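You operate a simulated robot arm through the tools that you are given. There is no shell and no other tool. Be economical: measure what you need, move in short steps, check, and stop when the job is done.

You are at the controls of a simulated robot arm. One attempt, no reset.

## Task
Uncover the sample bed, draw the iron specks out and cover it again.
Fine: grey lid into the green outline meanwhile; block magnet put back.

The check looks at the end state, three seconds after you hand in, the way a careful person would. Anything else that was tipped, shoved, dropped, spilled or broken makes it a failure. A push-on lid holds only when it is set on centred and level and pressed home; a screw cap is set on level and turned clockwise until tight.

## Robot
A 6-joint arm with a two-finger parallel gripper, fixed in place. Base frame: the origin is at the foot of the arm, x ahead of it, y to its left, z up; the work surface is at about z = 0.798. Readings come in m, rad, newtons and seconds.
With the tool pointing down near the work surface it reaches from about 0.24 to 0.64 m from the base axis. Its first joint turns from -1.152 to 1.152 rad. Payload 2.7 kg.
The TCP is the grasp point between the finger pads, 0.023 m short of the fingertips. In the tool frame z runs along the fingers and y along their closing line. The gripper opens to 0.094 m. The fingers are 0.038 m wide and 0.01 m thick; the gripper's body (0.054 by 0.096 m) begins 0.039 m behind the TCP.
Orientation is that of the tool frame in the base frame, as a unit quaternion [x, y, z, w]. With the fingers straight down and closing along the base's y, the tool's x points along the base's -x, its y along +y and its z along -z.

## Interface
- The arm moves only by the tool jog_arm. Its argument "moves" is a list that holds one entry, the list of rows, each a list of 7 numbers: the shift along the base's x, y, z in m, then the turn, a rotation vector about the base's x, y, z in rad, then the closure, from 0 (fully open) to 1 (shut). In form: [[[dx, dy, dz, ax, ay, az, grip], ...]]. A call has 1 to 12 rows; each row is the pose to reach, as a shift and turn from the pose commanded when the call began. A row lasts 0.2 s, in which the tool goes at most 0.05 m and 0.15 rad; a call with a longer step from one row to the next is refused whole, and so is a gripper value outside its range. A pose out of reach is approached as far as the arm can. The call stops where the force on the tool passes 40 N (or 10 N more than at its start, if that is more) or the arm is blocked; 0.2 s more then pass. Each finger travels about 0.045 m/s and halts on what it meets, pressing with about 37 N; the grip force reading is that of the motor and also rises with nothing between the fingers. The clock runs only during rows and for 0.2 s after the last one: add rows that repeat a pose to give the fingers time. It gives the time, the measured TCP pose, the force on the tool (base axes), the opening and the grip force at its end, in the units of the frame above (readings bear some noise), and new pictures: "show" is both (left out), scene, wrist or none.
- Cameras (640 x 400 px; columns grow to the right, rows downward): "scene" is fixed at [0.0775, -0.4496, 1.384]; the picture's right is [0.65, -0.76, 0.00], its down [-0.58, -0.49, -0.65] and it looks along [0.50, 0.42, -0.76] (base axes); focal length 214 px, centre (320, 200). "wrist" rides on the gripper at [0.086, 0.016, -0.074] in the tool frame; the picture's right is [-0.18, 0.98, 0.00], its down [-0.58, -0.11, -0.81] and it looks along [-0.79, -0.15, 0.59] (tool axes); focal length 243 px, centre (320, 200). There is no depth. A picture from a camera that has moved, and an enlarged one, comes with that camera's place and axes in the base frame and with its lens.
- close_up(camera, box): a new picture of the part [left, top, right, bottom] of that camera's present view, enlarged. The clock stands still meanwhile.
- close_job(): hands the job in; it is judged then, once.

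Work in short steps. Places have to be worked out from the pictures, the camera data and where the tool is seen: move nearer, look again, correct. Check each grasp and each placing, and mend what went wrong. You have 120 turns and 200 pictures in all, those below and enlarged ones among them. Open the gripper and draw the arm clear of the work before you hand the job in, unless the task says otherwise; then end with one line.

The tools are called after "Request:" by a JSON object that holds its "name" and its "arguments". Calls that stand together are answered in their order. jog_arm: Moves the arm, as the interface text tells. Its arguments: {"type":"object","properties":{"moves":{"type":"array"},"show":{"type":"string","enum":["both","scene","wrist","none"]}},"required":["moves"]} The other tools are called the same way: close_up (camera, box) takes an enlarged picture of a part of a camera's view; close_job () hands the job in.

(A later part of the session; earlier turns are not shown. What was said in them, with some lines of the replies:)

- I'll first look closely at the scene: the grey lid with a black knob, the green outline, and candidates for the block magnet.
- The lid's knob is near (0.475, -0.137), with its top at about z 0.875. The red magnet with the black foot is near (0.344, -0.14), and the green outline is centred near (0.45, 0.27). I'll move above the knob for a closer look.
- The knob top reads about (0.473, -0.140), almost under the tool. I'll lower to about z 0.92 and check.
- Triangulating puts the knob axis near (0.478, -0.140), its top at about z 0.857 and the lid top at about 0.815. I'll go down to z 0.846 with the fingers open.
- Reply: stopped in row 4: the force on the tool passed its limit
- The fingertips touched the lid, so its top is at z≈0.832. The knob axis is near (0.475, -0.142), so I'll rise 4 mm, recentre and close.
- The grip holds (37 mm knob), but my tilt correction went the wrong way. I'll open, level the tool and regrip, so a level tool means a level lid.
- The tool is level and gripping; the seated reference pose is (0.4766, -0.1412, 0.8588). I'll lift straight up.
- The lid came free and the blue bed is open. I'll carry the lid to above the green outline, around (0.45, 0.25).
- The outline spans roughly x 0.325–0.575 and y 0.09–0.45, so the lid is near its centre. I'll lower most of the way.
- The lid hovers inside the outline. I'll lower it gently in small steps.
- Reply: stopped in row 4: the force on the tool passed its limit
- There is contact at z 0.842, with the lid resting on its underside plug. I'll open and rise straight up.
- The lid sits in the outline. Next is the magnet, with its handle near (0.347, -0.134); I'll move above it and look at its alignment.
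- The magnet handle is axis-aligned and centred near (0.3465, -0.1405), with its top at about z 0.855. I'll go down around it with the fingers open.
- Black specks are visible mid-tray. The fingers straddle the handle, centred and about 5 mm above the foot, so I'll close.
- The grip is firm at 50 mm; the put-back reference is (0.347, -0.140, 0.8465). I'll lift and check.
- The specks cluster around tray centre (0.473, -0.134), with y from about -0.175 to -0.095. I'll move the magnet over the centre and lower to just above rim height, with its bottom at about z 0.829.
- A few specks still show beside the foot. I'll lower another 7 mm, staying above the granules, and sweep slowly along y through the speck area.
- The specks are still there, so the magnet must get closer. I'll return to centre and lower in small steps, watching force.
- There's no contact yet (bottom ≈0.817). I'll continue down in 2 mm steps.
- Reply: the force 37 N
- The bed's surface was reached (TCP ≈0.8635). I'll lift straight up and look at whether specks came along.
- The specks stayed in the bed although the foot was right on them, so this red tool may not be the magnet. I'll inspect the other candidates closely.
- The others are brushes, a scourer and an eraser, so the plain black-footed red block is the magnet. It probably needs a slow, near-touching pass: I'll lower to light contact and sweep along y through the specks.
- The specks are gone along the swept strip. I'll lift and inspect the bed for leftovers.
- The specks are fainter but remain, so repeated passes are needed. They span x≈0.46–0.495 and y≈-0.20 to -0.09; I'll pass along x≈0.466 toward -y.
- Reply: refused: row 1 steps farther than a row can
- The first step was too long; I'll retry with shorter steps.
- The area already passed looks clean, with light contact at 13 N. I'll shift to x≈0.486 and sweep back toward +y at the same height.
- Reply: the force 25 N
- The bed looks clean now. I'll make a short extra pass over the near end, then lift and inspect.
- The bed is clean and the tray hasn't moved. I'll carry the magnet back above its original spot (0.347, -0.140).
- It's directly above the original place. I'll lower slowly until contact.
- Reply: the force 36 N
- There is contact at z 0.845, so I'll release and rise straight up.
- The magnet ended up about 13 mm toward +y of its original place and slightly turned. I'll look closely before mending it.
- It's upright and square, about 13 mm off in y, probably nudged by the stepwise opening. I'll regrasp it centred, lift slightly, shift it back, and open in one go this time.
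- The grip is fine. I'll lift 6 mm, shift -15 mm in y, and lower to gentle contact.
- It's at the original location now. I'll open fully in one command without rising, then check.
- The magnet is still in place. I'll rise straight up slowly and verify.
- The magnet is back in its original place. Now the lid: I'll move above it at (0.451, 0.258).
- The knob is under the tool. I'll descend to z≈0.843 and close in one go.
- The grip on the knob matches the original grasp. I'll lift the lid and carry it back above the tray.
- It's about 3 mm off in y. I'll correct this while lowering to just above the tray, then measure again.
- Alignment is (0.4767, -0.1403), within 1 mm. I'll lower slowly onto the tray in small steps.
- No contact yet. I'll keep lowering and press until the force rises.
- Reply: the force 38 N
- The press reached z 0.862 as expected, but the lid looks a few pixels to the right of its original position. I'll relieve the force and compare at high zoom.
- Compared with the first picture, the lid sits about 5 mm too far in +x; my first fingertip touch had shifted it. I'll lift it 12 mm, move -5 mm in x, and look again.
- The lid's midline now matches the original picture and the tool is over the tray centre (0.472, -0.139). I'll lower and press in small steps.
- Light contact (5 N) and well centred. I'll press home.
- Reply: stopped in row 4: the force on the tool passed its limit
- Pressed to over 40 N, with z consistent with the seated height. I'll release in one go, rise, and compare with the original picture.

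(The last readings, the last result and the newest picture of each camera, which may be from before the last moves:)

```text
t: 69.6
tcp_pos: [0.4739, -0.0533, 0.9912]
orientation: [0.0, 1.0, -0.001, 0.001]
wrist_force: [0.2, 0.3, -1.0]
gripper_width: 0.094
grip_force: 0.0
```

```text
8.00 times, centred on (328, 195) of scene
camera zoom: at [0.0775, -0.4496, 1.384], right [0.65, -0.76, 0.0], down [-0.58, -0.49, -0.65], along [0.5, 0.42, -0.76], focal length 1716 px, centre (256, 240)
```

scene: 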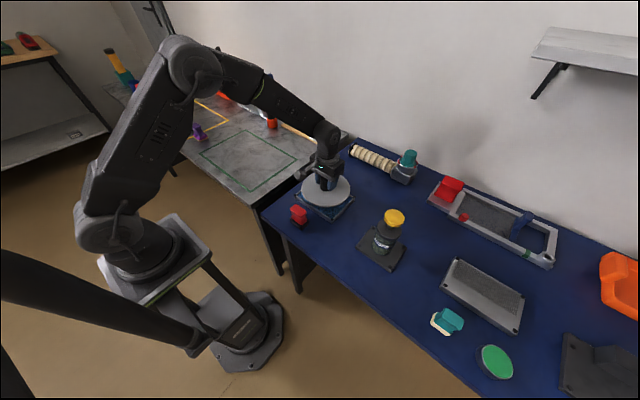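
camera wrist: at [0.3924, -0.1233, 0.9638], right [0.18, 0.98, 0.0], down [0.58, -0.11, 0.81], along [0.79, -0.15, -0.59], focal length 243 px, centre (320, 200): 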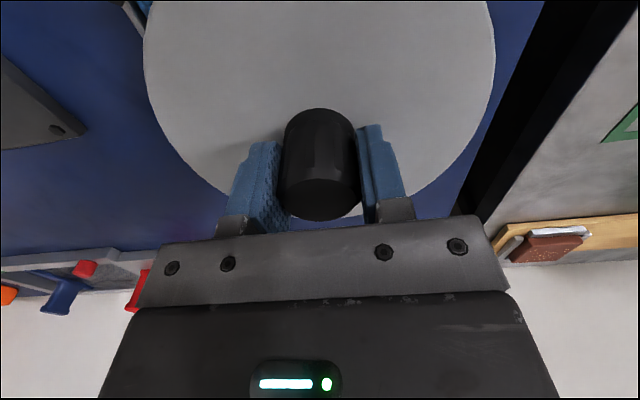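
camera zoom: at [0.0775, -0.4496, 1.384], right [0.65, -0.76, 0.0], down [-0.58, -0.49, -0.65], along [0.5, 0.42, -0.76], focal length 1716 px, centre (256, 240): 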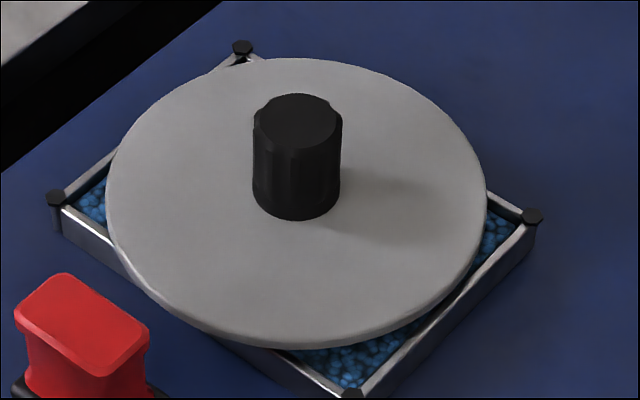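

The lid sits level and is within about 2 mm of its original position, slightly toward +x. I'll regrip to trim that and press again; first back over the knob and down.

Request:
{"name": "jog_arm", "arguments": {"moves": [[[0, -0.045, -0.01, 0, 0, 0, 0], [0, -0.085, -0.03, 0, 0, 0, 0], [0, -0.085, -0.07, 0, 0, 0, 0], [0, -0.085, -0.11, 0, 0, 0, 0], [0, -0.085, -0.128, 0, 0, 0, 0], [0, -0.085, -0.128, 0, 0, 0, 0], [0, -0.085, -0.128, 0, 0, 0, 1], [0, -0.085, -0.128, 0, 0, 0, 1], [0, -0.085, -0.128, 0, 0, 0, 1], [0, -0.085, -0.128, 0, 0, 0, 1], [0, -0.085, -0.128, 0, 0, 0, 1], [0, -0.085, -0.128, 0, 0, 0, 1]]], "show": "none"}}

Request:
{"name": "close_up", "arguments": {"camera": "scene", "box": [260, 130, 420, 230]}}

```text
t: 72.2
tcp_pos: [0.4721, -0.1405, 0.8637]
orientation: [-0.001, 1.0, 0.0, 0.001]
wrist_force: [-0.9, -0.8, 0.9]
gripper_width: 0.0369
grip_force: 37.1
```

```text
4.00 times, centred on (340, 180) of scene
camera zoom: at [0.0775, -0.4497, 1.384], right [0.65, -0.76, 0.0], down [-0.58, -0.49, -0.65], along [0.5, 0.42, -0.76], focal length 858 px, centre (240, 280)
```

zoom: 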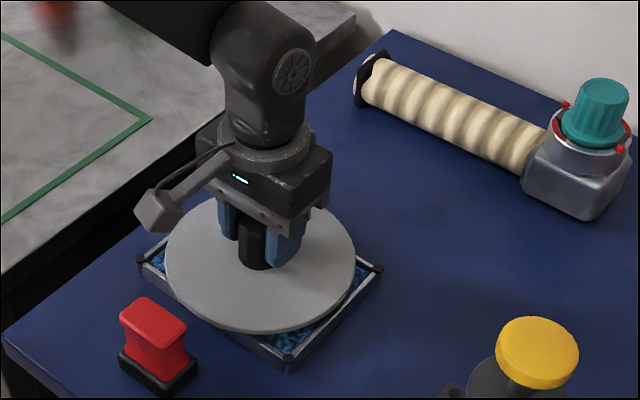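

I'll lift slightly, shift -2 mm in x and 0.5 mm in y, lower, and press.

Request:
{"name": "jog_arm", "arguments": {"moves": [[[0, 0, 0.004, 0, 0, 0, 1], [0, 0, 0.008, 0, 0, 0, 1], [-0.0025, 0.0005, 0.008, 0, 0, 0, 1], [-0.0025, 0.0005, 0.008, 0, 0, 0, 1], [-0.0025, 0.0005, 0.003, 0, 0, 0, 1], [-0.0025, 0.0005, 0.0, 0, 0, 0, 1], [-0.0025, 0.0005, -0.001, 0, 0, 0, 1], [-0.0025, 0.0005, -0.002, 0, 0, 0, 1], [-0.003, 0.0005, -0.003, 0, 0, 0, 1], [-0.003, 0.0005, -0.004, 0, 0, 0, 1], [-0.0035, 0.0005, -0.005, 0, 0, 0, 1], [-0.0035, 0.0005, -0.006, 0, 0, 0, 1]]], "show": "none"}}

Request:
{"name": "close_up", "arguments": {"camera": "scene", "box": [260, 130, 420, 230]}}

```text
t: 74.2
tcp_pos: [0.4714, -0.1406, 0.8626]
orientation: [-0.002, 1.0, -0.001, 0.003]
wrist_force: [-0.7, 1.0, 3.9]
gripper_width: 0.0369
grip_force: 37.3
stopped in row 10: the force on the tool passed its limit (the readings are from after the stop); the commanded pose is now the measured one
```

```text
4.00 times, centred on (340, 180) of scene
camera zoom: at [0.0775, -0.4496, 1.384], right [0.65, -0.76, 0.0], down [-0.58, -0.49, -0.65], along [0.5, 0.42, -0.76], focal length 858 px, centre (240, 280)
```

zoom: 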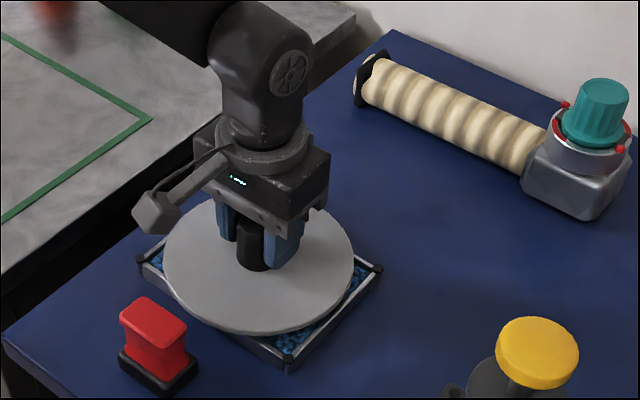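

The lid's edges now match the original picture (164 / 353). I'll release in one go, rise and inspect.

Request:
{"name": "jog_arm", "arguments": {"moves": [[[0, 0, 0, 0, 0, 0, 0], [0, 0, 0, 0, 0, 0, 0], [0, 0, 0, 0, 0, 0, 0], [0, 0, 0, 0, 0, 0, 0], [0, 0, 0, 0, 0, 0, 0], [0, 0, 0.02, 0, 0, 0, 0], [0, 0, 0.05, 0, 0, 0, 0], [0, 0, 0.1, 0, 0, 0, 0], [-0.02, 0.04, 0.12, 0, 0, 0, 0], [-0.04, 0.08, 0.135, 0, 0, 0, 0], [-0.06, 0.11, 0.15, 0, 0, 0, 0]]], "show": "wrist"}}

Request:
{"name": "close_up", "arguments": {"camera": "scene", "box": [260, 130, 420, 230]}}

Request:
{"name": "close_up", "arguments": {"camera": "scene", "box": [296, 170, 360, 220]}}

```text
t: 76.6
tcp_pos: [0.4095, -0.0309, 1.0143]
orientation: [-0.002, 1.0, 0.0, 0.002]
wrist_force: [0.0, 0.1, 0.8]
gripper_width: 0.0939
grip_force: 0.0
camera wrist: at [0.3226, -0.0136, 1.0887], right [0.18, 0.98, 0.0], down [0.58, -0.11, 0.81], along [0.8, -0.15, -0.59], focal length 243 px, centre (320, 200)
```

wrist: 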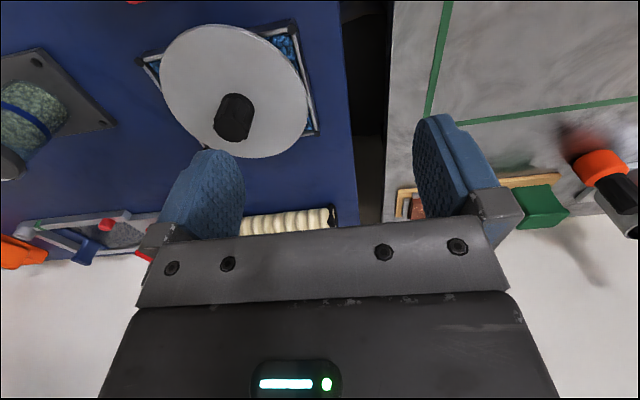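

```text
4.00 times, centred on (340, 180) of scene
camera zoom: at [0.0775, -0.4497, 1.384], right [0.65, -0.76, 0.0], down [-0.58, -0.49, -0.65], along [0.5, 0.42, -0.76], focal length 858 px, centre (240, 280)
```

zoom: 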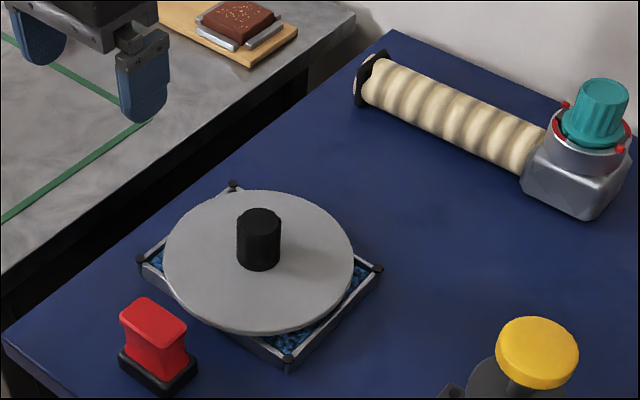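

```text
8.00 times, centred on (328, 195) of scene
camera zoom: at [0.0775, -0.4497, 1.384], right [0.65, -0.76, 0.0], down [-0.58, -0.49, -0.65], along [0.5, 0.42, -0.76], focal length 1716 px, centre (256, 240)
```

zoom: 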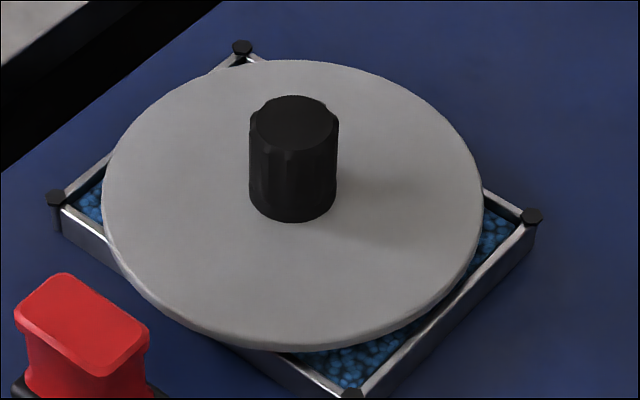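

The lid and magnet match their original pictures, the bed was cleared of specks, and the gripper is open and clear of the work. I'm handing in now.

Request:
{"name": "close_job", "arguments": {}}

```text
The job is handed in.
```

The iron specks are out of the sample bed, the grey lid is pressed back on within about a millimetre of its starting position after waiting in the green outline, and the block magnet is back in its place.
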